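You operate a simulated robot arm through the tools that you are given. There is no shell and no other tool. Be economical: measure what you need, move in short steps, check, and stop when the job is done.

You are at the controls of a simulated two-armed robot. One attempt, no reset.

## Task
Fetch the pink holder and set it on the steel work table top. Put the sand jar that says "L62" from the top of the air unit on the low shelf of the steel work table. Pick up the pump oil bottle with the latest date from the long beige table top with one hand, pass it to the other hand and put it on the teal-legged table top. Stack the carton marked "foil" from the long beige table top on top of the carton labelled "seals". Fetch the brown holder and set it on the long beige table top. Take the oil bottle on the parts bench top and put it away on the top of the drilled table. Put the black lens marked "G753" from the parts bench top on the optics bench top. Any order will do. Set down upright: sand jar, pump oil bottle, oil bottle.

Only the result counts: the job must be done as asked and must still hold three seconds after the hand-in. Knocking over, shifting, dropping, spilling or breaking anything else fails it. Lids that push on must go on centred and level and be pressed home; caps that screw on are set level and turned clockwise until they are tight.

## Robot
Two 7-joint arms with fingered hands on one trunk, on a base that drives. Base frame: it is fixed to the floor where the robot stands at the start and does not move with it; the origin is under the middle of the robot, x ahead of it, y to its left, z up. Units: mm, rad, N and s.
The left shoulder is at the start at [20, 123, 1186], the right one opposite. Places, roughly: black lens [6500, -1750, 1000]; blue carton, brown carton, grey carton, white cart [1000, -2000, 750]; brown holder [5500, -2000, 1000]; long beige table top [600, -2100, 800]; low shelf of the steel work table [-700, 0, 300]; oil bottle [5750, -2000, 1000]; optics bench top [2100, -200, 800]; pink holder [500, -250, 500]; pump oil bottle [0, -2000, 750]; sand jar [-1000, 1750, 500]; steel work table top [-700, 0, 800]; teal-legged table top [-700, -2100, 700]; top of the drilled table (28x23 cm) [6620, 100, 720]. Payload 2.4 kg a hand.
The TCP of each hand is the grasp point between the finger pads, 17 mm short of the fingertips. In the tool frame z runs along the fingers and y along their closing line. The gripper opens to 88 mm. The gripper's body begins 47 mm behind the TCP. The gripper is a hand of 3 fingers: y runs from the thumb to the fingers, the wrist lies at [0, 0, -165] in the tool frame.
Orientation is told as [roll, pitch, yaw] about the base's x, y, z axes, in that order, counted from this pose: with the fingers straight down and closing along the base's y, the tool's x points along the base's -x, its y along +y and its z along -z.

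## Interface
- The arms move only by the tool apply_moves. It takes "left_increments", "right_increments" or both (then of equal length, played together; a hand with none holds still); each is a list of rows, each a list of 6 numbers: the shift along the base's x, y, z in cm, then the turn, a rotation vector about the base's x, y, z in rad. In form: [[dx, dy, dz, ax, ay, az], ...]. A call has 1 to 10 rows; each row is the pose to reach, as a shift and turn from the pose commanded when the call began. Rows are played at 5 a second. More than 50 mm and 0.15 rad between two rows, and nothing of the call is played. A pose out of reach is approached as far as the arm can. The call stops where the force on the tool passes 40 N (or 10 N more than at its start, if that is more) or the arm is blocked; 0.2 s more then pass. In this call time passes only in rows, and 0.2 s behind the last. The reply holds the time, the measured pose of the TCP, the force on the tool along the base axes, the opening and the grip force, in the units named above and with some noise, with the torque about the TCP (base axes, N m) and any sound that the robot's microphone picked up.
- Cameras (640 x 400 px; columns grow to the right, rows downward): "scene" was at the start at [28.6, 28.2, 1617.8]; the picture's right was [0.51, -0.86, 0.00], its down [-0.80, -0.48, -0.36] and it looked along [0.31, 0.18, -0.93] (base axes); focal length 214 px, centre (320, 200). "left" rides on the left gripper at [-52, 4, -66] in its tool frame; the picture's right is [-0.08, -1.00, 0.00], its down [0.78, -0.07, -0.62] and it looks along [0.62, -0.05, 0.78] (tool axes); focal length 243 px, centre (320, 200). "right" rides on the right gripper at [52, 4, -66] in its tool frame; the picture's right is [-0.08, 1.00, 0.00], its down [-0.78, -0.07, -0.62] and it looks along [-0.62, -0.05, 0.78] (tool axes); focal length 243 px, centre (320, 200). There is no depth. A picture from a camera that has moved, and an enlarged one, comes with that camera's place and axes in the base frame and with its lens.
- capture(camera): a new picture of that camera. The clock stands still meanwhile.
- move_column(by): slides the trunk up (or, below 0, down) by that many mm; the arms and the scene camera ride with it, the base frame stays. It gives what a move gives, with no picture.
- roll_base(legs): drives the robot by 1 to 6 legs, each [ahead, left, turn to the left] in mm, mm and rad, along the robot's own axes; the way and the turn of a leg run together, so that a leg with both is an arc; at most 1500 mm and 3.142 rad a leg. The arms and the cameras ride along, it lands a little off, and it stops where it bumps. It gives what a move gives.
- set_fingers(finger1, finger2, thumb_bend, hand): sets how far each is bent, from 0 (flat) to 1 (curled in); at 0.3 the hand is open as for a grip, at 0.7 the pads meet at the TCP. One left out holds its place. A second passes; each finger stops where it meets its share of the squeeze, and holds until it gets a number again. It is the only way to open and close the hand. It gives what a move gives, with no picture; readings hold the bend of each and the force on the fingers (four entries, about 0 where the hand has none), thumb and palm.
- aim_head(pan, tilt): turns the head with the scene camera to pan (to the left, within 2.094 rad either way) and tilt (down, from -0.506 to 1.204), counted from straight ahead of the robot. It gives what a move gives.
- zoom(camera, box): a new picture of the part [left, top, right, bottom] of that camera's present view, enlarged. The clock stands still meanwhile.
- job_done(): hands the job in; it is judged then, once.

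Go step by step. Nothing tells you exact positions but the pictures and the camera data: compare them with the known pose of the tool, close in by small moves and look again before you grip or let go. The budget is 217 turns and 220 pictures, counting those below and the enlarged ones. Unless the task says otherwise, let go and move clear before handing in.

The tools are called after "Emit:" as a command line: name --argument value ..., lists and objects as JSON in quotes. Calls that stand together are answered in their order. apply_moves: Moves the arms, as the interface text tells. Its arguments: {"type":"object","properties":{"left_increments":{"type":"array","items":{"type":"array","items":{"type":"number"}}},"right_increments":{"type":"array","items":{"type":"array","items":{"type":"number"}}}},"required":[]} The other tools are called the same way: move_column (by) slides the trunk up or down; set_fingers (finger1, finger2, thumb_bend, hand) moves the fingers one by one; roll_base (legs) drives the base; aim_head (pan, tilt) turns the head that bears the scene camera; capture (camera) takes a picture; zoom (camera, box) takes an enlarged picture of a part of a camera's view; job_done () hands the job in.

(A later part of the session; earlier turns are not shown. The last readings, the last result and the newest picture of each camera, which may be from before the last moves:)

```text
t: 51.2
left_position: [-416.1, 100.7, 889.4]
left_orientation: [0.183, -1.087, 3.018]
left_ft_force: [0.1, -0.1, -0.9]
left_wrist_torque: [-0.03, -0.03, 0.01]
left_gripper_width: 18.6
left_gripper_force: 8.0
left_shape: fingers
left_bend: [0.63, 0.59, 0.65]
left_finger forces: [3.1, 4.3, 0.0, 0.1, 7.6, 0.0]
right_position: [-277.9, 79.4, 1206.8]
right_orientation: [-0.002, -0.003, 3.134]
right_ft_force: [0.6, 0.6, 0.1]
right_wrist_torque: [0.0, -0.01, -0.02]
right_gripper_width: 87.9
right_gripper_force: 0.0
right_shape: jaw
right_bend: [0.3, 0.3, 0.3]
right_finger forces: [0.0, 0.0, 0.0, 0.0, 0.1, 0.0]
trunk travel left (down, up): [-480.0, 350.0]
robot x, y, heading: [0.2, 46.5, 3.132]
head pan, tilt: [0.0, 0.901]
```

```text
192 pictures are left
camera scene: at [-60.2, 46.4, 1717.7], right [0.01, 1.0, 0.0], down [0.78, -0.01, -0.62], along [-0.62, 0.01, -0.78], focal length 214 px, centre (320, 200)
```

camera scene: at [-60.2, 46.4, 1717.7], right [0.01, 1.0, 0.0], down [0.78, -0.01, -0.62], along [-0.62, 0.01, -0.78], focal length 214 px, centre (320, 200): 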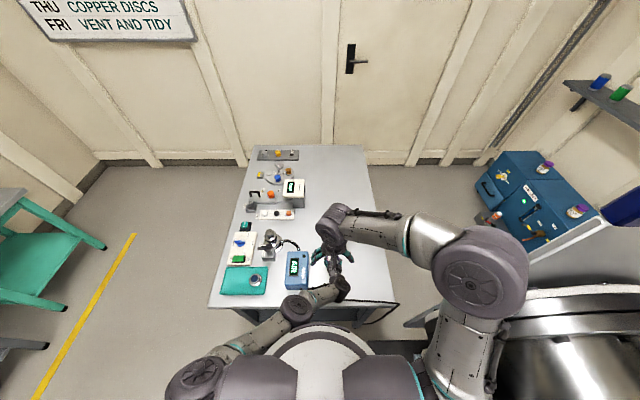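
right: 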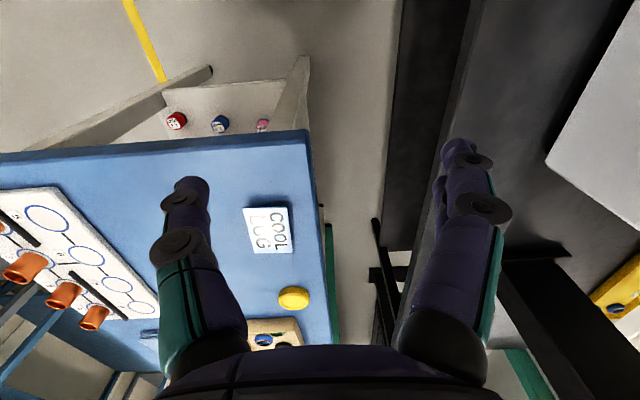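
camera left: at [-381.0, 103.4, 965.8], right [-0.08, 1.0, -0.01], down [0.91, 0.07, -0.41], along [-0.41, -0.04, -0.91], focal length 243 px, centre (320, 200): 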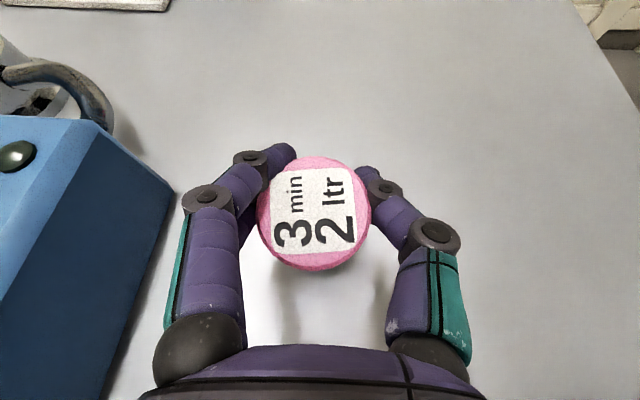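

Emit:
move_column --by -48

Emit:
capture --camera "left"

```text
t: 52.1
left_position: [-415.9, 100.5, 841.1]
left_orientation: [0.18, -1.088, 3.021]
left_ft_force: [-1.7, -0.4, 3.5]
left_wrist_torque: [0.04, 0.0, -0.02]
left_gripper_width: 11.6
left_gripper_force: 7.3
left_shape: fingers
left_bend: [0.67, 0.65, 0.67]
left_finger forces: [3.9, 3.7, 0.0, 0.0, 7.0, 0.0]
right_position: [-276.8, 79.0, 1159.0]
right_orientation: [-0.002, -0.002, 3.133]
right_ft_force: [-0.5, -0.4, -0.2]
right_wrist_torque: [0.05, -0.01, -0.02]
right_gripper_width: 88.0
right_gripper_force: 0.1
right_shape: jaw
right_bend: [0.3, 0.3, 0.3]
right_finger forces: [0.1, 0.0, 0.0, 0.0, 0.1, 0.0]
trunk travel left (down, up): [-432.0, 398.0]
robot x, y, heading: [-1.3, 45.2, 3.129]
head pan, tilt: [0.0, 0.901]
```

```text
191 pictures are left
camera left: at [-381.2, 103.3, 918.0], right [-0.08, 1.0, -0.01], down [0.91, 0.07, -0.41], along [-0.41, -0.04, -0.91], focal length 243 px, centre (320, 200)
```

left: 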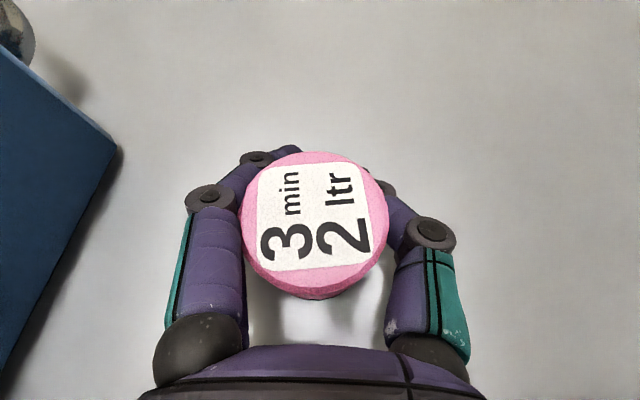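

The holder now stands on the table (it slid in the grip on contact). I open slowly.

Emit:
set_fingers --hand "left" --finger1 0.5 --finger2 0.5 --thumb_bend 0.5

Emit:
set_fingers --hand "left" --finger1 0.25 --finger2 0.25 --thumb_bend 0.25

Emit:
capture --camera "left"

```text
t: 53.1
left_position: [-416.0, 100.9, 841.9]
left_orientation: [0.182, -1.087, 3.02]
left_ft_force: [-0.3, -0.5, 0.4]
left_wrist_torque: [-0.03, 0.0, 0.01]
left_gripper_width: 39.3
left_gripper_force: 0.0
left_shape: fingers
left_bend: [0.5, 0.5, 0.5]
left_finger forces: [0.0, 0.0, 0.0, 0.0, 0.0, 0.1]
right_position: [-277.8, 79.7, 1158.1]
right_orientation: [-0.001, -0.002, 3.133]
right_ft_force: [0.0, -0.2, 0.8]
right_wrist_torque: [-0.04, 0.01, 0.02]
right_gripper_width: 88.1
right_gripper_force: 0.1
right_shape: jaw
right_bend: [0.3, 0.3, 0.3]
right_finger forces: [0.0, 0.1, 0.0, 0.0, 0.0, 0.1]
trunk travel left (down, up): [-432.0, 398.0]
robot x, y, heading: [-0.2, 46.9, 3.133]
head pan, tilt: [0.0, 0.901]
```

```text
t: 54.1
left_position: [-415.5, 101.3, 841.1]
left_orientation: [0.183, -1.087, 3.019]
left_ft_force: [-0.3, 1.2, -0.6]
left_wrist_torque: [0.01, 0.03, 0.01]
left_gripper_width: 91.2
left_gripper_force: 0.0
left_shape: fingers
left_bend: [0.25, 0.25, 0.25]
left_finger forces: [0.0, 0.1, 0.0, 0.0, 0.0, 0.0]
right_position: [-276.9, 79.7, 1158.7]
right_orientation: [-0.002, 0.0, 3.134]
right_ft_force: [0.7, -0.5, -0.2]
right_wrist_torque: [0.03, 0.01, -0.01]
right_gripper_width: 87.9
right_gripper_force: 0.0
right_shape: jaw
right_bend: [0.3, 0.3, 0.3]
right_finger forces: [0.0, 0.1, 0.0, 0.1, 0.0, 0.0]
trunk travel left (down, up): [-432.0, 398.0]
robot x, y, heading: [-2.9, 49.0, 3.134]
head pan, tilt: [0.0, 0.901]
```

```text
190 pictures are left
camera left: at [-381.1, 103.5, 917.8], right [-0.08, 1.0, -0.01], down [0.91, 0.07, -0.41], along [-0.41, -0.04, -0.91], focal length 243 px, centre (320, 200)
```

left: 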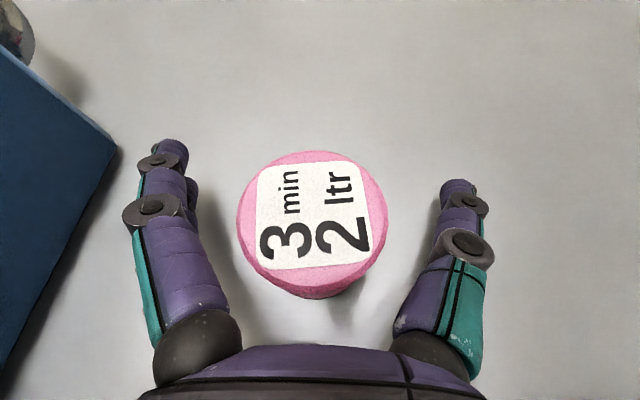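

The pink holder stands free on the steel table. I withdraw the hand backward and raise the trunk before driving on.

Emit:
apply_moves --left_increments '[[3.5, 0, 1.6, 0, 0, 0], [7, 0, 3.4, 0, 0, 0], [10, 0, 6, 0, 0, 0], [12, -3, 9, 0, 0, 0], [12, -6, 12, 0, 0, 0], [12, -10, 15, 0, 0, 0], [12, -13, 18, 0, 0, 0]]'

Emit:
move_column --by 250

Emit:
roll_base --legs '[[0, 750, 0]]'

Emit:
capture --camera "scene"

```text
t: 55.7
left_position: [-295.3, -28.3, 1020.0]
left_orientation: [0.179, -1.091, 3.023]
left_ft_force: [0.6, -0.4, -1.0]
left_wrist_torque: [0.02, 0.02, -0.03]
left_gripper_width: 91.3
left_gripper_force: 0.1
left_shape: fingers
left_bend: [0.25, 0.25, 0.25]
left_finger forces: [0.1, 0.0, 0.0, 0.0, 0.0, 0.0]
right_position: [-278.1, 79.5, 1157.9]
right_orientation: [-0.003, -0.004, 3.133]
right_ft_force: [0.3, 0.2, 0.2]
right_wrist_torque: [0.01, 0.03, 0.0]
right_gripper_width: 87.7
right_gripper_force: 0.0
right_shape: jaw
right_bend: [0.3, 0.3, 0.3]
right_finger forces: [0.1, 0.1, 0.0, 0.0, 0.0, 0.0]
trunk travel left (down, up): [-432.0, 398.0]
robot x, y, heading: [-11.5, 47.1, 3.132]
head pan, tilt: [0.0, 0.901]
```

```text
t: 58.3
left_position: [-296.5, -27.4, 1269.0]
left_orientation: [0.176, -1.087, 3.021]
left_ft_force: [-0.4, 0.7, -0.6]
left_wrist_torque: [-0.01, -0.01, -0.04]
left_gripper_width: 91.1
left_gripper_force: 0.1
left_shape: fingers
left_bend: [0.25, 0.25, 0.25]
left_finger forces: [0.0, 0.0, 0.0, 0.0, 0.1, 0.0]
right_position: [-278.2, 78.4, 1408.3]
right_orientation: [-0.002, -0.001, 3.133]
right_ft_force: [0.1, -0.2, 0.9]
right_wrist_torque: [0.0, 0.02, -0.01]
right_gripper_width: 88.0
right_gripper_force: 0.0
right_shape: jaw
right_bend: [0.3, 0.3, 0.3]
right_finger forces: [0.0, 0.0, 0.0, 0.0, 0.1, 0.0]
trunk travel left (down, up): [-682.0, 148.0]
robot x, y, heading: [-5.0, 49.5, 3.133]
head pan, tilt: [0.0, 0.901]
```

```text
t: 62.3
left_position: [-297.4, -773.4, 1269.0]
left_orientation: [0.175, -1.086, 3.034]
left_ft_force: [0.9, -0.1, 0.2]
left_wrist_torque: [-0.04, 0.0, 0.02]
left_gripper_width: 91.4
left_gripper_force: 0.1
left_shape: fingers
left_bend: [0.25, 0.25, 0.25]
left_finger forces: [0.1, 0.0, 0.0, 0.0, 0.1, 0.0]
right_position: [-280.4, -665.9, 1408.0]
right_orientation: [-0.003, -0.001, -3.138]
right_ft_force: [0.5, 0.2, -0.4]
right_wrist_torque: [-0.02, 0.04, -0.01]
right_gripper_width: 87.9
right_gripper_force: 0.2
right_shape: jaw
right_bend: [0.3, 0.3, 0.3]
right_finger forces: [0.0, 0.1, 0.0, 0.0, 0.1, 0.1]
trunk travel left (down, up): [-682.0, 148.0]
robot x, y, heading: [-4.0, -698.0, -3.142]
head pan, tilt: [0.0, 0.901]
```

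```text
189 pictures are left
camera scene: at [-63.0, -697.0, 1919.6], right [0.0, 1.0, 0.0], down [0.78, 0.0, -0.62], along [-0.62, 0.0, -0.78], focal length 214 px, centre (320, 200)
```

scene: 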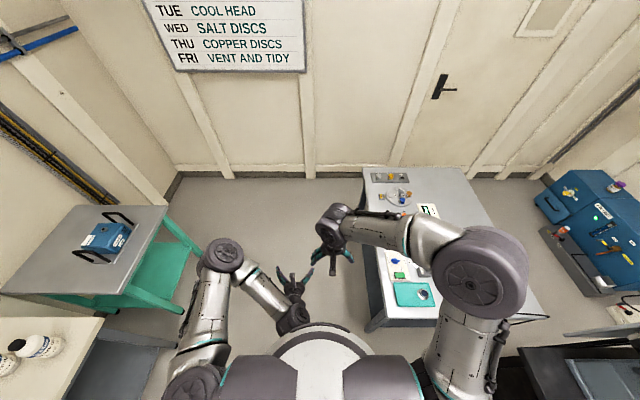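

Path along the table's side is free; I drive to the far end and turn toward the air unit.

Emit:
roll_base --legs '[[1000, 0, 0], [520, 0, 0], [0, 0, -1.57]]'

Emit:
aim_head --pan 0 --tilt 0.7

Emit:
capture --camera "scene"

```text
t: 73.9
left_position: [-1624.2, -396.8, 1270.1]
left_orientation: [0.176, -1.09, 1.493]
left_ft_force: [-0.8, -0.1, -0.5]
left_wrist_torque: [-0.03, -0.02, 0.01]
left_gripper_width: 91.5
left_gripper_force: 0.1
left_shape: fingers
left_bend: [0.25, 0.25, 0.25]
left_finger forces: [0.0, 0.0, 0.0, 0.1, 0.0, 0.1]
right_position: [-1517.6, -410.2, 1409.1]
right_orientation: [-0.003, -0.002, 1.603]
right_ft_force: [1.0, 1.4, 0.6]
right_wrist_torque: [-0.02, 0.0, 0.01]
right_gripper_width: 87.9
right_gripper_force: 0.0
right_shape: jaw
right_bend: [0.3, 0.3, 0.3]
right_finger forces: [0.0, 0.0, 0.0, 0.1, 0.1, 0.0]
trunk travel left (down, up): [-682.0, 148.0]
robot x, y, heading: [-1535.4, -686.9, 1.602]
head pan, tilt: [0.0, 0.901]
```

```text
t: 74.7
left_position: [-1625.1, -396.1, 1271.1]
left_orientation: [0.178, -1.087, 1.495]
left_ft_force: [0.1, -0.7, -0.2]
left_wrist_torque: [-0.01, -0.01, 0.03]
left_gripper_width: 91.3
left_gripper_force: 0.0
left_shape: fingers
left_bend: [0.25, 0.25, 0.25]
left_finger forces: [0.0, 0.1, 0.0, 0.1, 0.1, 0.0]
right_position: [-1516.5, -411.0, 1408.0]
right_orientation: [-0.003, -0.003, 1.603]
right_ft_force: [-0.2, -0.8, 0.6]
right_wrist_torque: [-0.01, -0.02, -0.01]
right_gripper_width: 87.8
right_gripper_force: 0.0
right_shape: jaw
right_bend: [0.3, 0.3, 0.3]
right_finger forces: [0.0, 0.1, 0.0, 0.0, 0.1, 0.0]
trunk travel left (down, up): [-682.0, 148.0]
robot x, y, heading: [-1537.5, -687.7, 1.603]
head pan, tilt: [0.0, 0.7]
```

```text
188 pictures are left
camera scene: at [-1541.0, -619.3, 1935.7], right [1.0, 0.03, 0.0], down [0.02, -0.64, -0.76], along [-0.03, 0.76, -0.64], focal length 214 px, centre (320, 200)
```

scene: 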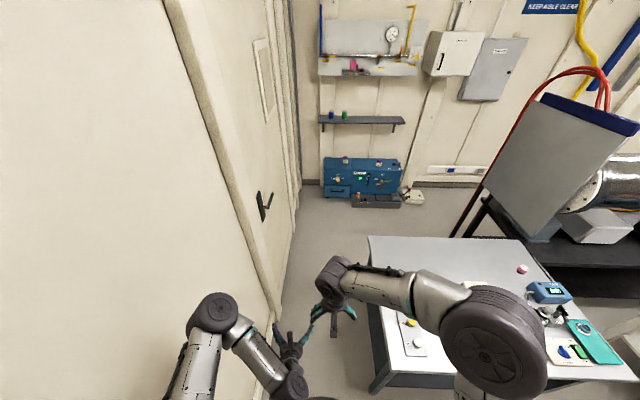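

The air unit is ahead at the far wall. I zoom in on its top.

Emit:
zoom --camera "scene" --box '[310, 140, 430, 215]'

Emit:
roll_base --legs '[[1200, 40, -0.03], [500, 0, 0]]'

Emit:
capture --camera "scene"

```text
5.33 times, centred on (370, 178) of scene
camera zoom: at [-1541.0, -619.3, 1935.7], right [1.0, 0.03, 0.0], down [0.02, -0.64, -0.76], along [-0.03, 0.76, -0.64], focal length 1144 px, centre (53, 320)
```

zoom: 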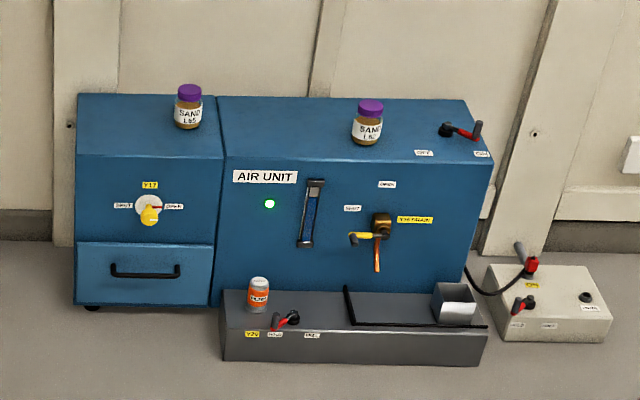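

```text
t: 83.2
left_position: [-1648.6, 1303.9, 1269.5]
left_orientation: [0.176, -1.088, 1.443]
left_ft_force: [-0.7, -0.1, 0.2]
left_wrist_torque: [0.02, 0.01, 0.02]
left_gripper_width: 91.2
left_gripper_force: 0.1
left_shape: fingers
left_bend: [0.25, 0.25, 0.25]
left_finger forces: [0.2, 0.0, 0.0, 0.0, 0.0, 0.0]
right_position: [-1543.7, 1284.5, 1407.4]
right_orientation: [-0.001, -0.002, 1.554]
right_ft_force: [0.9, 0.2, 0.0]
right_wrist_torque: [0.03, -0.03, 0.01]
right_gripper_width: 88.0
right_gripper_force: 0.1
right_shape: jaw
right_bend: [0.3, 0.3, 0.3]
right_finger forces: [0.1, 0.0, 0.0, 0.0, 0.0, 0.0]
trunk travel left (down, up): [-682.0, 148.0]
robot x, y, heading: [-1578.6, 1008.4, 1.548]
head pan, tilt: [0.0, 0.7]
```

```text
186 pictures are left
camera scene: at [-1577.4, 1076.2, 1935.8], right [1.0, -0.02, 0.0], down [-0.01, -0.64, -0.76], along [0.01, 0.76, -0.64], focal length 214 px, centre (320, 200)
```

scene: 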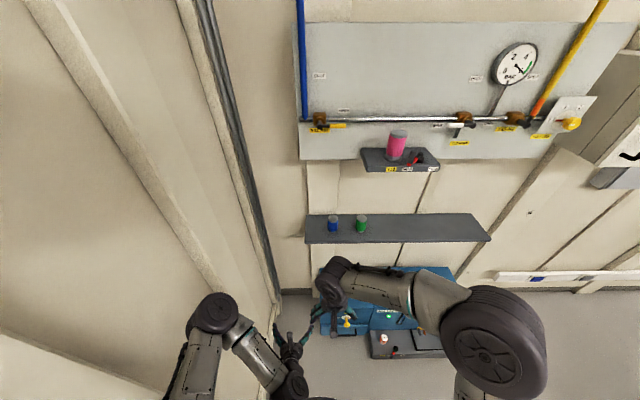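

Two sand jars; by position the right one (x≈-910) should be L62, to be verified. A dark box on the floor lies in front, so I approach in front of it and look.

Emit:
roll_base --legs '[[0, -780, 0.022], [150, 0, 0]]'

Emit:
aim_head --pan 0.2 --tilt 1.1

Emit:
capture --camera "scene"

Emit:
capture --camera "left"

```text
t: 88.4
left_position: [-880.6, 1442.2, 1270.7]
left_orientation: [0.177, -1.085, 1.448]
left_ft_force: [-1.1, -0.6, 0.5]
left_wrist_torque: [0.04, -0.02, -0.01]
left_gripper_width: 91.1
left_gripper_force: 0.0
left_shape: fingers
left_bend: [0.25, 0.25, 0.25]
left_finger forces: [0.1, 0.0, 0.0, 0.0, 0.0, 0.0]
right_position: [-772.6, 1423.1, 1408.3]
right_orientation: [-0.002, -0.001, 1.559]
right_ft_force: [-0.2, 0.0, -0.1]
right_wrist_torque: [-0.01, 0.01, 0.02]
right_gripper_width: 88.0
right_gripper_force: 0.1
right_shape: jaw
right_bend: [0.3, 0.3, 0.3]
right_finger forces: [0.0, 0.0, 0.1, 0.0, 0.0, 0.0]
trunk travel left (down, up): [-682.0, 148.0]
robot x, y, heading: [-809.9, 1149.8, 1.562]
head pan, tilt: [0.0, 0.7]
```

```text
t: 89.2
left_position: [-881.1, 1441.5, 1269.6]
left_orientation: [0.176, -1.09, 1.449]
left_ft_force: [-1.2, 0.0, 0.3]
left_wrist_torque: [-0.01, -0.04, 0.03]
left_gripper_width: 91.1
left_gripper_force: 0.1
left_shape: fingers
left_bend: [0.25, 0.25, 0.25]
left_finger forces: [0.0, 0.0, 0.0, 0.0, 0.1, 0.1]
right_position: [-772.4, 1422.5, 1408.1]
right_orientation: [-0.001, -0.001, 1.56]
right_ft_force: [0.3, 0.0, 0.2]
right_wrist_torque: [-0.02, 0.03, -0.01]
right_gripper_width: 87.9
right_gripper_force: 0.0
right_shape: jaw
right_bend: [0.3, 0.3, 0.3]
right_finger forces: [0.0, 0.0, 0.0, 0.1, 0.0, 0.0]
trunk travel left (down, up): [-682.0, 148.0]
robot x, y, heading: [-803.4, 1152.9, 1.563]
head pan, tilt: [0.201, 1.1]
```

```text
185 pictures are left
camera scene: at [-819.1, 1191.9, 1905.9], right [0.98, 0.19, 0.0], down [0.17, -0.87, -0.45], along [-0.09, 0.45, -0.89], focal length 214 px, centre (320, 200)
```

scene: 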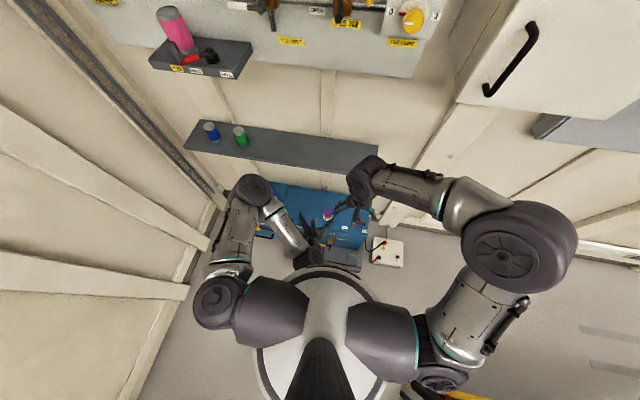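

```text
184 pictures are left
camera left: at [-877.0, 1406.1, 1346.4], right [1.0, 0.07, -0.01], down [0.07, -0.91, -0.41], along [-0.04, 0.41, -0.91], focal length 243 px, centre (320, 200)
```

left: 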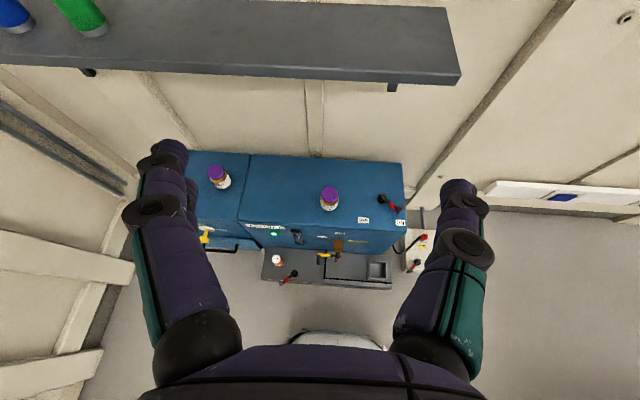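

The right jar is at about (-880, 1770). I lower the trunk and take a closer look to read its label.

Emit:
move_column --by -400

Emit:
move_column --by -170

Emit:
capture --camera "left"

Emit:
zoom --camera "left" --box '[220, 20, 420, 145]'

```text
t: 93.1
left_position: [-880.9, 1440.7, 870.4]
left_orientation: [0.176, -1.086, 1.448]
left_ft_force: [0.8, 0.1, -0.7]
left_wrist_torque: [-0.03, 0.03, 0.0]
left_gripper_width: 91.2
left_gripper_force: 0.0
left_shape: fingers
left_bend: [0.25, 0.25, 0.25]
left_finger forces: [0.1, 0.1, 0.1, 0.0, 0.0, 0.0]
right_position: [-773.8, 1423.9, 1007.7]
right_orientation: [-0.002, -0.002, 1.561]
right_ft_force: [-0.6, 0.4, 0.3]
right_wrist_torque: [0.0, -0.01, 0.02]
right_gripper_width: 87.9
right_gripper_force: 0.1
right_shape: jaw
right_bend: [0.3, 0.3, 0.3]
right_finger forces: [0.0, 0.1, 0.0, 0.1, 0.0, 0.0]
trunk travel left (down, up): [-282.0, 548.0]
robot x, y, heading: [-807.2, 1150.0, 1.566]
head pan, tilt: [0.201, 1.1]
```

```text
t: 95.0
left_position: [-880.2, 1442.1, 699.5]
left_orientation: [0.177, -1.088, 1.448]
left_ft_force: [-0.6, -0.6, 0.1]
left_wrist_torque: [0.01, 0.04, -0.01]
left_gripper_width: 91.2
left_gripper_force: 0.1
left_shape: fingers
left_bend: [0.25, 0.25, 0.25]
left_finger forces: [0.0, 0.0, 0.1, 0.1, 0.0, 0.1]
right_position: [-774.1, 1423.8, 838.5]
right_orientation: [-0.002, -0.003, 1.56]
right_ft_force: [-0.8, 0.2, 0.3]
right_wrist_torque: [-0.03, -0.02, 0.02]
right_gripper_width: 87.7
right_gripper_force: 0.0
right_shape: jaw
right_bend: [0.3, 0.3, 0.3]
right_finger forces: [0.1, 0.0, 0.0, 0.0, 0.0, 0.1]
trunk travel left (down, up): [-112.0, 718.0]
robot x, y, heading: [-805.9, 1151.4, 1.565]
head pan, tilt: [0.201, 1.1]
```

```text
183 pictures are left
camera left: at [-876.9, 1406.5, 776.4], right [1.0, 0.07, -0.01], down [0.07, -0.91, -0.41], along [-0.04, 0.41, -0.91], focal length 243 px, centre (320, 200)
```

left: 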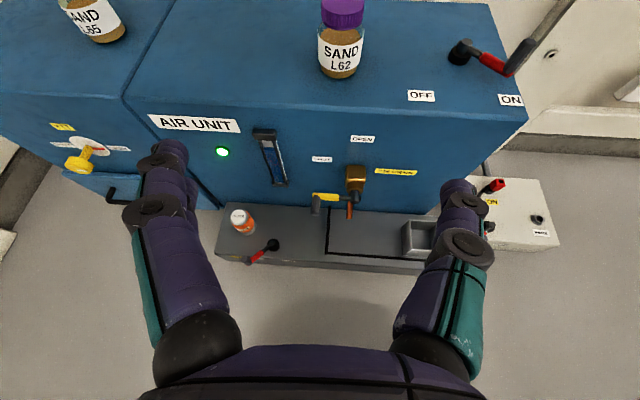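

```text
3.20 times, centred on (320, 82) of left
camera zoom: at [-876.9, 1406.5, 776.4], right [1.0, 0.07, -0.01], down [0.07, -0.91, -0.41], along [-0.04, 0.41, -0.91], focal length 776 px, centre (320, 576)
```

zoom: 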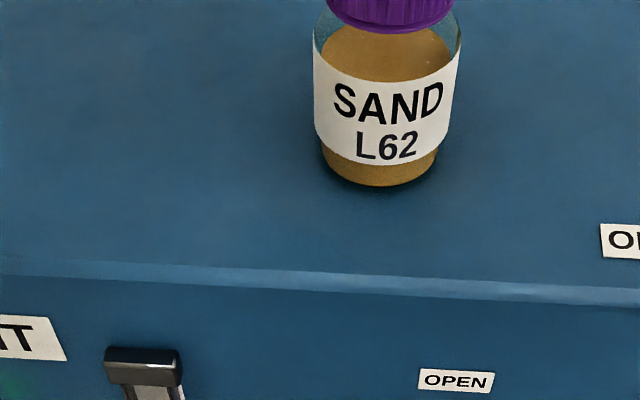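

L62 confirmed. I drive 90 mm nearer and extend the hand toward the jar, above the unit top, to measure again.

Emit:
roll_base --legs '[[90, 0, 0]]'

Emit:
apply_moves --left_increments '[[0, 4, 0, 0, 0, 0], [0, 8, 0, 0, 0, 0], [0, 10, -2, 0, 0, 0]]'

Emit:
capture --camera "left"

```text
t: 96.1
left_position: [-880.0, 1531.3, 700.3]
left_orientation: [0.178, -1.086, 1.447]
left_ft_force: [-0.1, 0.5, -0.2]
left_wrist_torque: [-0.02, 0.03, 0.0]
left_gripper_width: 91.3
left_gripper_force: 0.1
left_shape: fingers
left_bend: [0.25, 0.25, 0.25]
left_finger forces: [0.0, 0.0, 0.0, 0.0, 0.0, 0.0]
right_position: [-772.7, 1512.8, 837.9]
right_orientation: [-0.003, -0.002, 1.561]
right_ft_force: [-0.3, -0.2, 0.2]
right_wrist_torque: [0.01, 0.0, -0.01]
right_gripper_width: 88.0
right_gripper_force: 0.1
right_shape: jaw
right_bend: [0.3, 0.3, 0.3]
right_finger forces: [0.1, 0.0, 0.0, 0.0, 0.0, 0.0]
trunk travel left (down, up): [-112.0, 718.0]
robot x, y, heading: [-807.0, 1240.1, 1.558]
head pan, tilt: [0.201, 1.1]
```

```text
t: 96.9
left_position: [-878.4, 1631.5, 677.2]
left_orientation: [0.176, -1.085, 1.448]
left_ft_force: [0.2, -0.5, -0.1]
left_wrist_torque: [-0.01, -0.01, -0.03]
left_gripper_width: 91.2
left_gripper_force: 0.0
left_shape: fingers
left_bend: [0.25, 0.25, 0.25]
left_finger forces: [0.0, 0.1, 0.0, 0.0, 0.0, 0.0]
right_position: [-771.0, 1513.0, 837.4]
right_orientation: [-0.002, -0.002, 1.56]
right_ft_force: [-0.4, -0.2, 1.3]
right_wrist_torque: [-0.01, 0.0, 0.04]
right_gripper_width: 88.0
right_gripper_force: 0.0
right_shape: jaw
right_bend: [0.3, 0.3, 0.3]
right_finger forces: [0.0, 0.0, 0.0, 0.0, 0.0, 0.0]
trunk travel left (down, up): [-112.0, 718.0]
robot x, y, heading: [-809.4, 1243.0, 1.558]
head pan, tilt: [0.201, 1.1]
```

```text
181 pictures are left
camera left: at [-875.3, 1596.2, 754.8], right [1.0, 0.07, -0.01], down [0.06, -0.91, -0.41], along [-0.04, 0.41, -0.91], focal length 243 px, centre (320, 200)
```

left: 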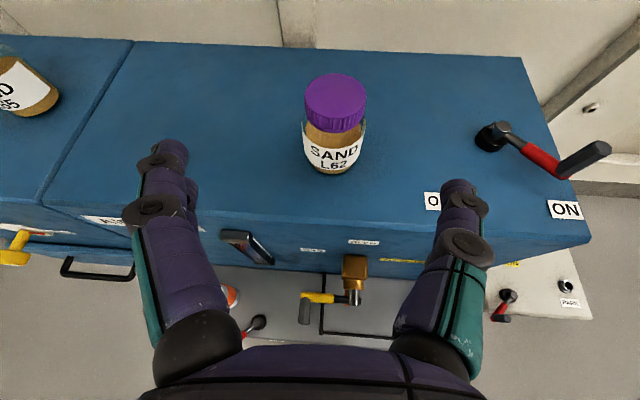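

Unit top ≈502, jar centre ≈(-872, 1780), height ≈85 mm. I move up, lower the trunk a bit, and place the hand in front of the jar.

Emit:
roll_base --legs '[[35, 0, 0]]'

Emit:
move_column --by -60

Emit:
apply_moves --left_increments '[[0.3, 0, -3.5, 0, 0, 0], [0.6, 1, -7, 0, 0, 0]]'

Emit:
capture --camera "left"

```text
t: 97.8
left_position: [-878.0, 1666.1, 677.8]
left_orientation: [0.176, -1.087, 1.448]
left_ft_force: [0.3, 0.2, 0.4]
left_wrist_torque: [0.0, 0.0, 0.0]
left_gripper_width: 91.3
left_gripper_force: 0.0
left_shape: fingers
left_bend: [0.25, 0.25, 0.25]
left_finger forces: [0.1, 0.0, 0.0, 0.0, 0.0, 0.0]
right_position: [-770.9, 1547.7, 839.2]
right_orientation: [0.0, -0.001, 1.558]
right_ft_force: [0.4, 0.5, -1.3]
right_wrist_torque: [-0.02, -0.01, 0.02]
right_gripper_width: 87.9
right_gripper_force: 0.0
right_shape: jaw
right_bend: [0.3, 0.3, 0.3]
right_finger forces: [0.0, 0.0, 0.0, 0.0, 0.1, 0.0]
trunk travel left (down, up): [-112.0, 718.0]
robot x, y, heading: [-806.0, 1278.2, 1.559]
head pan, tilt: [0.201, 1.1]
```

```text
t: 98.8
left_position: [-878.4, 1665.8, 618.6]
left_orientation: [0.176, -1.089, 1.449]
left_ft_force: [0.1, -0.2, -0.2]
left_wrist_torque: [-0.02, 0.02, -0.02]
left_gripper_width: 91.3
left_gripper_force: 0.0
left_shape: fingers
left_bend: [0.25, 0.25, 0.25]
left_finger forces: [0.0, 0.0, 0.0, 0.0, 0.1, 0.1]
right_position: [-771.3, 1547.4, 777.1]
right_orientation: [-0.001, 0.0, 1.558]
right_ft_force: [1.2, 0.5, -0.7]
right_wrist_torque: [0.01, -0.01, -0.02]
right_gripper_width: 88.0
right_gripper_force: 0.1
right_shape: jaw
right_bend: [0.3, 0.3, 0.3]
right_finger forces: [0.0, 0.0, 0.0, 0.1, 0.0, 0.0]
trunk travel left (down, up): [-52.0, 778.0]
robot x, y, heading: [-806.7, 1274.1, 1.555]
head pan, tilt: [0.201, 1.1]
```

```text
t: 99.3
left_position: [-872.7, 1676.2, 547.7]
left_orientation: [0.177, -1.088, 1.448]
left_ft_force: [0.1, -0.7, -0.4]
left_wrist_torque: [-0.03, 0.01, -0.02]
left_gripper_width: 91.4
left_gripper_force: 0.0
left_shape: fingers
left_bend: [0.25, 0.25, 0.25]
left_finger forces: [0.1, 0.1, 0.1, 0.1, 0.1, 0.1]
right_position: [-772.6, 1549.4, 778.1]
right_orientation: [-0.003, -0.001, 1.558]
right_ft_force: [0.8, -1.1, 0.3]
right_wrist_torque: [0.0, -0.01, 0.01]
right_gripper_width: 87.9
right_gripper_force: 0.1
right_shape: jaw
right_bend: [0.3, 0.3, 0.3]
right_finger forces: [0.0, 0.1, 0.1, 0.0, 0.0, 0.0]
trunk travel left (down, up): [-52.0, 778.0]
robot x, y, heading: [-807.1, 1273.2, 1.559]
head pan, tilt: [0.201, 1.1]
```

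```text
180 pictures are left
camera left: at [-869.6, 1641.5, 624.6], right [1.0, 0.07, -0.01], down [0.06, -0.91, -0.41], along [-0.04, 0.41, -0.91], focal length 243 px, centre (320, 200)
```

left: 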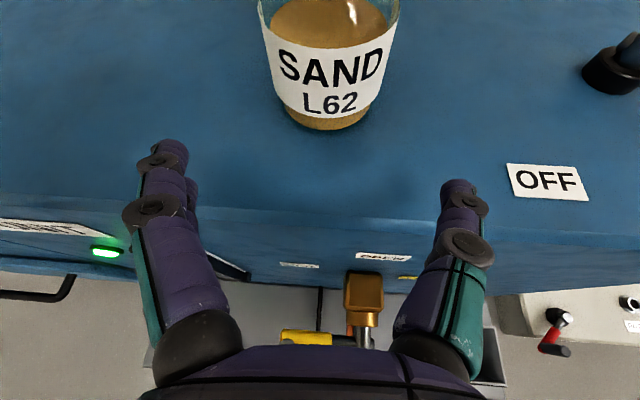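

Well centred; the jar is about 70 mm wide so I open wider and slide in.

Emit:
set_fingers --hand "left" --finger1 0.15 --finger2 0.15 --thumb_bend 0.15

Emit:
apply_moves --left_increments '[[0, 3.5, 0, 0, 0, 0], [0.1, 7, -0.3, 0, 0, 0]]'

Emit:
capture --camera "left"

```text
t: 100.3
left_position: [-873.2, 1676.4, 548.5]
left_orientation: [0.176, -1.087, 1.448]
left_ft_force: [-0.6, 0.3, 0.4]
left_wrist_torque: [-0.02, -0.01, 0.05]
left_gripper_width: 104.0
left_gripper_force: 0.0
left_shape: fingers
left_bend: [0.15, 0.15, 0.15]
left_finger forces: [0.0, 0.1, 0.0, 0.0, 0.1, 0.0]
right_position: [-772.1, 1548.4, 778.6]
right_orientation: [0.0, -0.002, 1.558]
right_ft_force: [-0.5, 0.4, -0.1]
right_wrist_torque: [-0.02, 0.03, 0.0]
right_gripper_width: 87.9
right_gripper_force: 0.0
right_shape: jaw
right_bend: [0.3, 0.3, 0.3]
right_finger forces: [0.1, 0.0, 0.0, 0.0, 0.0, 0.1]
trunk travel left (down, up): [-52.0, 778.0]
robot x, y, heading: [-809.6, 1274.9, 1.556]
head pan, tilt: [0.201, 1.1]
```

```text
t: 101.0
left_position: [-872.3, 1746.4, 544.4]
left_orientation: [0.178, -1.086, 1.45]
left_ft_force: [-0.4, 0.4, 0.1]
left_wrist_torque: [-0.01, 0.0, -0.01]
left_gripper_width: 104.1
left_gripper_force: 0.0
left_shape: fingers
left_bend: [0.15, 0.15, 0.15]
left_finger forces: [0.0, 0.0, 0.1, 0.1, 0.1, 0.1]
right_position: [-772.2, 1547.7, 778.5]
right_orientation: [-0.004, -0.002, 1.56]
right_ft_force: [0.1, 0.1, 0.6]
right_wrist_torque: [0.02, 0.01, 0.03]
right_gripper_width: 87.8
right_gripper_force: 0.1
right_shape: jaw
right_bend: [0.3, 0.3, 0.3]
right_finger forces: [0.0, 0.0, 0.1, 0.1, 0.0, 0.0]
trunk travel left (down, up): [-52.0, 778.0]
robot x, y, heading: [-804.8, 1274.1, 1.554]
head pan, tilt: [0.201, 1.1]
```

```text
179 pictures are left
camera left: at [-868.3, 1711.2, 621.3], right [1.0, 0.07, -0.01], down [0.06, -0.91, -0.41], along [-0.04, 0.41, -0.91], focal length 243 px, centre (320, 200)
```

left: 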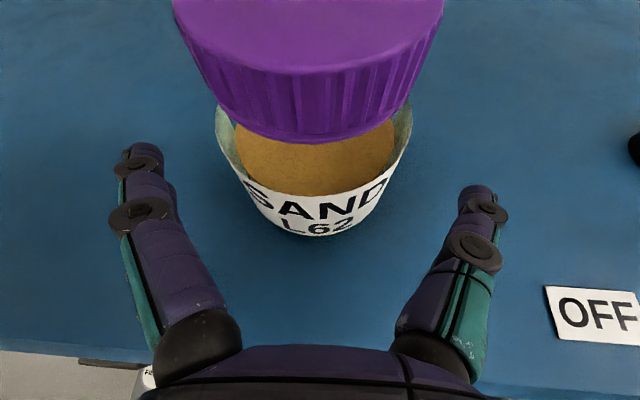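

The lid is close to the palm at this tilt; I level the tool by 0.3 rad, then go forward to centre the jar.

Emit:
apply_moves --left_increments '[[0, 0, 0, 0.14, 0, 0], [0, 0, 0, 0.28, 0, 0], [0, 1.5, 0, 0.28, 0, 0], [0, 3.0, 0, 0.28, 0, 0]]'

Emit:
capture --camera "left"

```text
t: 102.0
left_position: [-871.2, 1776.1, 544.6]
left_orientation: [0.343, -1.363, 1.292]
left_ft_force: [-0.3, -0.5, -0.4]
left_wrist_torque: [-0.01, -0.03, 0.0]
left_gripper_width: 103.9
left_gripper_force: 0.1
left_shape: fingers
left_bend: [0.15, 0.15, 0.15]
left_finger forces: [0.0, 0.1, 0.0, 0.0, 0.0, 0.1]
right_position: [-772.4, 1549.2, 777.8]
right_orientation: [-0.002, -0.001, 1.558]
right_ft_force: [0.2, 0.0, 0.1]
right_wrist_torque: [0.01, -0.01, -0.01]
right_gripper_width: 87.9
right_gripper_force: 0.1
right_shape: jaw
right_bend: [0.3, 0.3, 0.3]
right_finger forces: [0.0, 0.0, 0.0, 0.0, 0.0, 0.1]
trunk travel left (down, up): [-52.0, 778.0]
robot x, y, heading: [-806.2, 1276.1, 1.562]
head pan, tilt: [0.201, 1.1]
```

```text
178 pictures are left
camera left: at [-867.3, 1720.5, 609.0], right [1.0, 0.07, 0.01], down [0.06, -0.76, -0.65], along [-0.04, 0.65, -0.76], focal length 243 px, centre (320, 200)
```

left: 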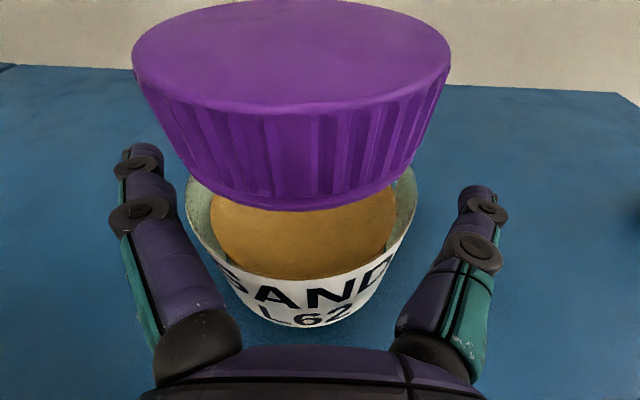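

Jar sits between the fingers; closing.

Emit:
set_fingers --hand "left" --finger1 0.7 --finger2 0.7 --thumb_bend 0.7

Emit:
apply_moves --left_increments '[[0, 0, 2, 0, 0, 0], [0, -1, 4, 0, 0, 0]]'

Emit:
capture --camera "left"

```text
t: 103.0
left_position: [-871.2, 1775.0, 543.8]
left_orientation: [0.34, -1.363, 1.292]
left_ft_force: [0.8, 1.2, 0.2]
left_wrist_torque: [0.02, -0.09, 0.0]
left_gripper_width: 54.7
left_gripper_force: 22.2
left_shape: fingers
left_bend: [0.56, 0.52, 0.56]
left_finger forces: [11.4, 10.5, 0.1, 0.1, 21.9, 0.0]
right_position: [-772.3, 1548.7, 777.5]
right_orientation: [-0.003, -0.001, 1.558]
right_ft_force: [0.5, -0.6, 1.0]
right_wrist_torque: [-0.01, -0.01, 0.0]
right_gripper_width: 87.9
right_gripper_force: 0.2
right_shape: jaw
right_bend: [0.3, 0.3, 0.3]
right_finger forces: [0.0, 0.1, 0.0, 0.1, 0.0, 0.0]
trunk travel left (down, up): [-52.0, 778.0]
robot x, y, heading: [-804.9, 1273.8, 1.562]
head pan, tilt: [0.201, 1.1]
```

```text
t: 103.5
left_position: [-871.5, 1766.5, 585.7]
left_orientation: [0.34, -1.362, 1.29]
left_ft_force: [-0.1, -0.3, -3.0]
left_wrist_torque: [-0.03, -0.01, 0.04]
left_gripper_width: 54.4
left_gripper_force: 21.3
left_shape: fingers
left_bend: [0.56, 0.52, 0.56]
left_finger forces: [11.5, 10.7, 0.1, 0.1, 21.5, 0.1]
right_position: [-771.0, 1549.1, 777.2]
right_orientation: [-0.001, -0.002, 1.56]
right_ft_force: [0.5, 0.5, 0.0]
right_wrist_torque: [-0.02, -0.02, 0.0]
right_gripper_width: 88.0
right_gripper_force: 0.0
right_shape: jaw
right_bend: [0.3, 0.3, 0.3]
right_finger forces: [0.0, 0.0, 0.0, 0.0, 0.0, 0.1]
trunk travel left (down, up): [-52.0, 778.0]
robot x, y, heading: [-804.6, 1276.5, 1.559]
head pan, tilt: [0.201, 1.1]
```

```text
177 pictures are left
camera left: at [-867.6, 1711.4, 649.0], right [1.0, 0.07, 0.01], down [0.06, -0.76, -0.65], along [-0.04, 0.65, -0.76], focal length 243 px, centre (320, 200)
```

left: 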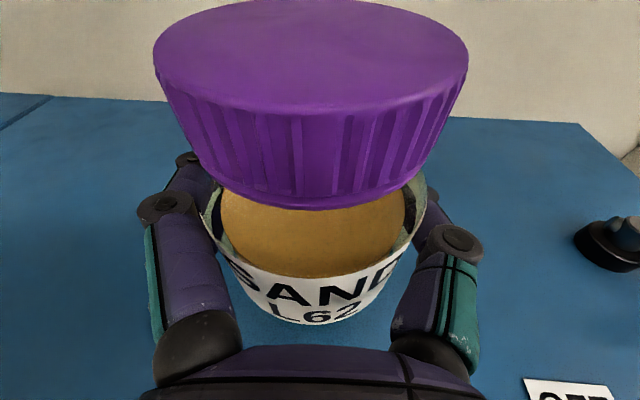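

Jar lifted cleanly. I draw it in, back off and turn toward the steel table's side to look at its low shelf.

Emit:
apply_moves --left_increments '[[0, -3, 2, 0, 0, 0], [0, -7, 4, 0, 0, 0], [0, -11, 5, 0, 0, 0], [0, -15, 5, 0, 0, 0]]'

Emit:
roll_base --legs '[[-220, 0, 0], [0, 0, 1.57], [0, 0, 1.57]]'

Emit:
aim_head --pan 0 --tilt 0.9

Emit:
capture --camera "scene"

```text
t: 104.5
left_position: [-872.6, 1615.1, 632.9]
left_orientation: [0.34, -1.364, 1.293]
left_ft_force: [-0.7, -0.1, -3.0]
left_wrist_torque: [0.0, -0.02, 0.01]
left_gripper_width: 54.6
left_gripper_force: 21.7
left_shape: fingers
left_bend: [0.56, 0.52, 0.56]
left_finger forces: [11.4, 10.6, 0.1, 0.0, 21.3, 0.0]
right_position: [-771.1, 1548.3, 779.0]
right_orientation: [-0.001, -0.003, 1.56]
right_ft_force: [0.3, -0.5, 0.5]
right_wrist_torque: [-0.01, 0.0, -0.06]
right_gripper_width: 87.8
right_gripper_force: 0.0
right_shape: jaw
right_bend: [0.3, 0.3, 0.3]
right_finger forces: [0.1, 0.0, 0.0, 0.0, 0.1, 0.0]
trunk travel left (down, up): [-52.0, 778.0]
robot x, y, heading: [-806.5, 1276.6, 1.561]
head pan, tilt: [0.201, 1.1]
```

```text
t: 113.9
left_position: [-734.2, 722.1, 632.2]
left_orientation: [0.343, -1.364, -1.832]
left_ft_force: [-0.3, -0.2, -2.8]
left_wrist_torque: [0.0, 0.01, -0.02]
left_gripper_width: 54.3
left_gripper_force: 21.1
left_shape: fingers
left_bend: [0.56, 0.52, 0.56]
left_finger forces: [10.9, 10.5, 0.0, 0.1, 20.9, 0.1]
right_position: [-837.0, 787.4, 778.3]
right_orientation: [-0.002, -0.001, -1.564]
right_ft_force: [0.3, -0.4, 0.7]
right_wrist_torque: [0.01, 0.0, 0.0]
right_gripper_width: 88.2
right_gripper_force: 0.1
right_shape: jaw
right_bend: [0.3, 0.3, 0.3]
right_finger forces: [0.1, 0.1, 0.0, 0.0, 0.1, 0.1]
trunk travel left (down, up): [-52.0, 778.0]
robot x, y, heading: [-808.0, 1060.8, -1.565]
head pan, tilt: [0.201, 1.1]
```

```text
t: 114.6
left_position: [-733.5, 722.3, 632.5]
left_orientation: [0.342, -1.363, -1.831]
left_ft_force: [0.1, 0.2, -3.5]
left_wrist_torque: [0.0, -0.02, 0.02]
left_gripper_width: 54.2
left_gripper_force: 21.4
left_shape: fingers
left_bend: [0.56, 0.52, 0.56]
left_finger forces: [10.8, 10.5, 0.0, 0.0, 21.0, 0.0]
right_position: [-837.3, 788.3, 777.8]
right_orientation: [-0.003, -0.001, -1.564]
right_ft_force: [-0.2, 0.3, -0.3]
right_wrist_torque: [0.01, 0.0, -0.04]
right_gripper_width: 88.1
right_gripper_force: 0.0
right_shape: jaw
right_bend: [0.3, 0.3, 0.3]
right_finger forces: [0.1, 0.0, 0.0, 0.1, 0.1, 0.0]
trunk travel left (down, up): [-52.0, 778.0]
robot x, y, heading: [-811.0, 1061.6, -1.565]
head pan, tilt: [0.0, 0.901]
```

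```text
176 pictures are left
camera scene: at [-807.5, 1004.6, 1289.6], right [-1.0, -0.01, 0.0], down [-0.01, 0.78, -0.62], along [0.0, -0.62, -0.78], focal length 214 px, centre (320, 200)
```

scene: 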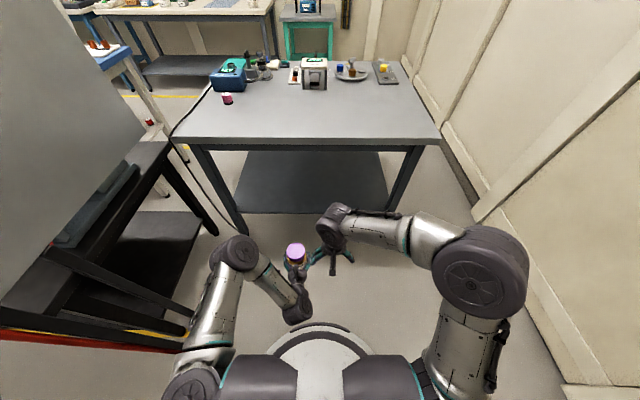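

The low shelf's near edge is at y≈313 with an empty surface. I tuck the right hand, lower the jar to about shelf height and drive up with care.

Emit:
move_column --by -50

Emit:
apply_moves --right_increments '[[0, 3, 2, 0, 0, 0], [-2, 6, 4, 0, 0, 0], [-3, 9, 6, 0, 0, 0], [-3, 9, 8, 0, 0, 0], [-3, 9, 8, 0, 0, 0]]' --left_increments '[[0, 0, -4, 0, 0, 0], [1, 0, -8, 0, 0, 0], [2, 0, -12, 0, 0, 0], [3, 0, -15, 0, 0, 0], [3, 0, -18, 0, 0, 0]]'

Emit:
roll_base --legs '[[330, 0, 0]]'

Emit:
capture --camera "scene"

Emit:
capture --camera "left"

```text
t: 115.5
left_position: [-732.9, 722.9, 582.6]
left_orientation: [0.34, -1.364, -1.831]
left_ft_force: [0.5, 0.5, -3.3]
left_wrist_torque: [0.03, -0.01, -0.01]
left_gripper_width: 53.9
left_gripper_force: 20.8
left_shape: fingers
left_bend: [0.56, 0.52, 0.56]
left_finger forces: [10.7, 10.5, 0.0, 0.1, 20.9, 0.0]
right_position: [-836.4, 788.2, 729.0]
right_orientation: [-0.003, 0.0, -1.564]
right_ft_force: [-0.1, -0.7, 0.0]
right_wrist_torque: [-0.01, -0.02, 0.02]
right_gripper_width: 88.1
right_gripper_force: 0.0
right_shape: jaw
right_bend: [0.3, 0.3, 0.3]
right_finger forces: [0.1, 0.0, 0.0, 0.0, 0.0, 0.0]
trunk travel left (down, up): [-2.0, 828.0]
robot x, y, heading: [-810.0, 1057.0, -1.567]
head pan, tilt: [0.0, 0.901]
```

```text
t: 116.7
left_position: [-703.6, 721.2, 401.2]
left_orientation: [0.342, -1.362, -1.834]
left_ft_force: [-0.4, 0.6, -2.9]
left_wrist_torque: [0.01, 0.02, -0.01]
left_gripper_width: 53.9
left_gripper_force: 21.7
left_shape: fingers
left_bend: [0.56, 0.52, 0.56]
left_finger forces: [10.7, 10.5, 0.1, 0.0, 21.1, 0.1]
right_position: [-868.0, 877.2, 809.0]
right_orientation: [-0.002, -0.003, -1.564]
right_ft_force: [1.0, -1.2, -0.2]
right_wrist_torque: [0.01, -0.02, -0.02]
right_gripper_width: 88.0
right_gripper_force: 0.1
right_shape: jaw
right_bend: [0.3, 0.3, 0.3]
right_finger forces: [0.0, 0.0, 0.0, 0.0, 0.0, 0.0]
trunk travel left (down, up): [-2.0, 828.0]
robot x, y, heading: [-805.9, 1063.6, -1.567]
head pan, tilt: [0.0, 0.901]
```

```text
t: 118.9
left_position: [-700.9, 393.1, 401.4]
left_orientation: [0.342, -1.362, -1.829]
left_ft_force: [-0.3, 0.5, -2.9]
left_wrist_torque: [0.02, -0.04, 0.01]
left_gripper_width: 54.2
left_gripper_force: 20.6
left_shape: fingers
left_bend: [0.56, 0.52, 0.56]
left_finger forces: [10.7, 10.5, 0.0, 0.1, 20.9, 0.1]
right_position: [-864.9, 550.2, 808.5]
right_orientation: [-0.001, -0.002, -1.563]
right_ft_force: [0.0, 0.2, 0.5]
right_wrist_torque: [0.0, 0.0, 0.04]
right_gripper_width: 87.8
right_gripper_force: 0.2
right_shape: jaw
right_bend: [0.3, 0.3, 0.3]
right_finger forces: [0.1, 0.0, 0.0, 0.1, 0.0, 0.1]
trunk travel left (down, up): [-2.0, 828.0]
robot x, y, heading: [-806.4, 734.6, -1.562]
head pan, tilt: [0.0, 0.901]
```

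```text
175 pictures are left
camera scene: at [-805.0, 677.2, 1239.6], right [-1.0, -0.01, 0.0], down [-0.01, 0.78, -0.62], along [0.01, -0.62, -0.78], focal length 214 px, centre (320, 200)
```

scene: 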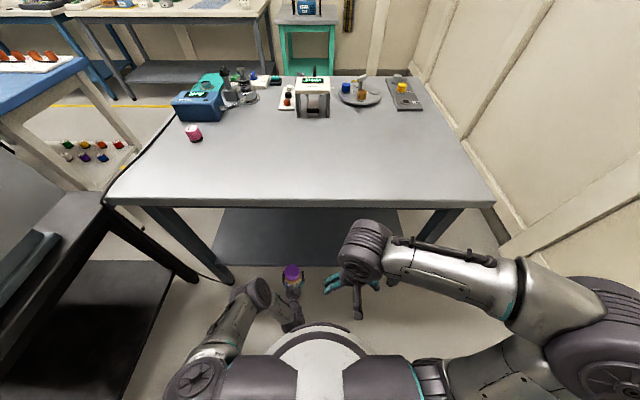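

```text
174 pictures are left
camera left: at [-704.6, 446.7, 465.5], right [-1.0, -0.09, 0.01], down [-0.08, 0.76, -0.65], along [0.05, -0.65, -0.76], focal length 243 px, centre (320, 200)
```

left: 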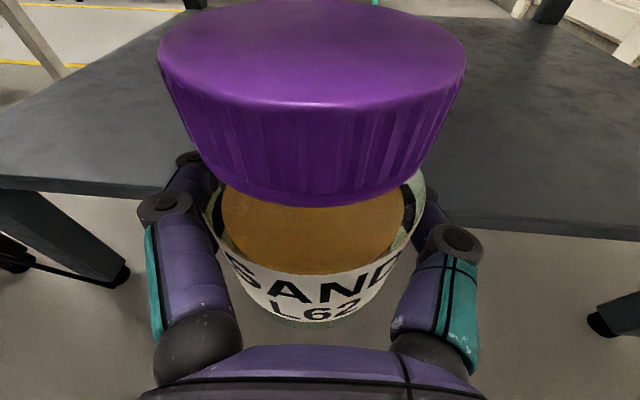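

Shelf is at z≈300, edge y≈312. I drive 150 mm further so the jar is well over the shelf.

Emit:
roll_base --legs '[[150, 0, 0]]'

Emit:
apply_moves --left_increments '[[0, 0, -2, 0, 0, 0], [0, 0, -4, 0, 0, 0]]'

Emit:
capture --camera "left"

```text
t: 120.3
left_position: [-699.1, 240.5, 401.4]
left_orientation: [0.341, -1.363, -1.826]
left_ft_force: [0.1, -0.1, -3.2]
left_wrist_torque: [0.02, 0.0, -0.01]
left_gripper_width: 53.8
left_gripper_force: 20.8
left_shape: fingers
left_bend: [0.56, 0.52, 0.56]
left_finger forces: [10.7, 10.5, 0.0, 0.0, 21.0, 0.0]
right_position: [-863.5, 397.7, 808.9]
right_orientation: [-0.002, -0.002, -1.561]
right_ft_force: [0.1, 0.0, -0.6]
right_wrist_torque: [0.01, 0.01, -0.01]
right_gripper_width: 87.9
right_gripper_force: 0.1
right_shape: jaw
right_bend: [0.3, 0.3, 0.3]
right_finger forces: [0.1, 0.1, 0.0, 0.0, 0.0, 0.0]
trunk travel left (down, up): [-2.0, 828.0]
robot x, y, heading: [-803.3, 581.0, -1.559]
head pan, tilt: [0.0, 0.901]
```

```text
t: 120.9
left_position: [-698.2, 241.8, 361.2]
left_orientation: [0.343, -1.362, -1.829]
left_ft_force: [0.3, 0.4, -3.5]
left_wrist_torque: [0.0, 0.0, 0.0]
left_gripper_width: 54.0
left_gripper_force: 20.8
left_shape: fingers
left_bend: [0.56, 0.52, 0.56]
left_finger forces: [10.8, 10.5, 0.0, 0.1, 20.9, 0.1]
right_position: [-863.5, 396.6, 808.7]
right_orientation: [-0.002, -0.002, -1.56]
right_ft_force: [-0.2, 0.7, -0.6]
right_wrist_torque: [0.0, 0.0, 0.0]
right_gripper_width: 87.9
right_gripper_force: 0.1
right_shape: jaw
right_bend: [0.3, 0.3, 0.3]
right_finger forces: [0.1, 0.0, 0.0, 0.0, 0.1, 0.1]
trunk travel left (down, up): [-2.0, 828.0]
robot x, y, heading: [-804.7, 582.6, -1.559]
head pan, tilt: [0.0, 0.901]
```

```text
173 pictures are left
camera left: at [-702.1, 294.8, 425.0], right [-1.0, -0.09, 0.01], down [-0.08, 0.76, -0.65], along [0.05, -0.65, -0.76], focal length 243 px, centre (320, 200)
```

left: 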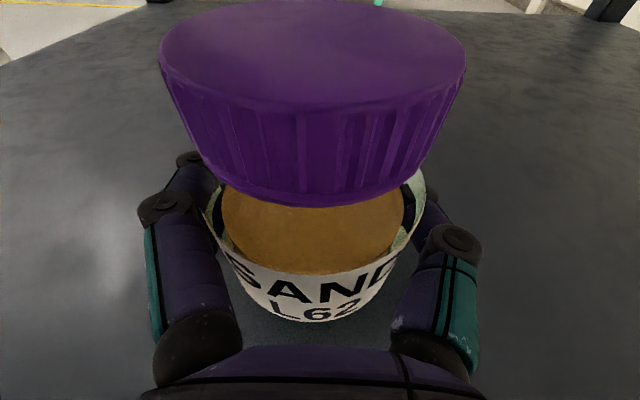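

Emit:
apply_moves --left_increments '[[0, 0, -0.6, 0, 0, 0], [0, 0, -1.2, 0, 0, 0]]'

Emit:
apply_moves --left_increments '[[0, 0, -0.3, 0, 0, 0], [0, 0, -0.6, 0, 0, 0]]'

```text
t: 121.5
left_position: [-697.6, 240.0, 349.3]
left_orientation: [0.34, -1.362, -1.827]
left_ft_force: [0.5, -0.3, -3.1]
left_wrist_torque: [0.0, -0.01, 0.01]
left_gripper_width: 54.1
left_gripper_force: 21.4
left_shape: fingers
left_bend: [0.56, 0.52, 0.57]
left_finger forces: [10.7, 10.5, 0.0, 0.0, 20.9, 0.0]
right_position: [-864.9, 397.6, 807.5]
right_orientation: [0.0, -0.002, -1.561]
right_ft_force: [0.3, -0.6, 1.3]
right_wrist_torque: [0.02, 0.01, -0.04]
right_gripper_width: 87.8
right_gripper_force: 0.0
right_shape: jaw
right_bend: [0.3, 0.3, 0.3]
right_finger forces: [0.1, 0.1, 0.1, 0.1, 0.0, 0.0]
trunk travel left (down, up): [-2.0, 828.0]
robot x, y, heading: [-806.5, 583.8, -1.56]
head pan, tilt: [0.0, 0.901]
```

```text
t: 122.1
left_position: [-698.6, 240.5, 344.5]
left_orientation: [0.346, -1.366, -1.833]
left_ft_force: [0.0, 0.0, 6.3]
left_wrist_torque: [-0.02, 0.12, 0.01]
left_gripper_width: 54.2
left_gripper_force: 21.2
left_shape: fingers
left_bend: [0.56, 0.52, 0.57]
left_finger forces: [11.5, 10.4, 0.0, 0.1, 20.9, 0.1]
right_position: [-863.2, 398.2, 808.5]
right_orientation: [-0.001, -0.001, -1.56]
right_ft_force: [-0.6, -0.2, 0.1]
right_wrist_torque: [-0.02, 0.0, 0.02]
right_gripper_width: 87.9
right_gripper_force: 0.1
right_shape: jaw
right_bend: [0.3, 0.3, 0.3]
right_finger forces: [0.1, 0.1, 0.0, 0.0, 0.0, 0.0]
trunk travel left (down, up): [-2.0, 828.0]
robot x, y, heading: [-803.4, 582.1, -1.558]
head pan, tilt: [0.0, 0.901]
```

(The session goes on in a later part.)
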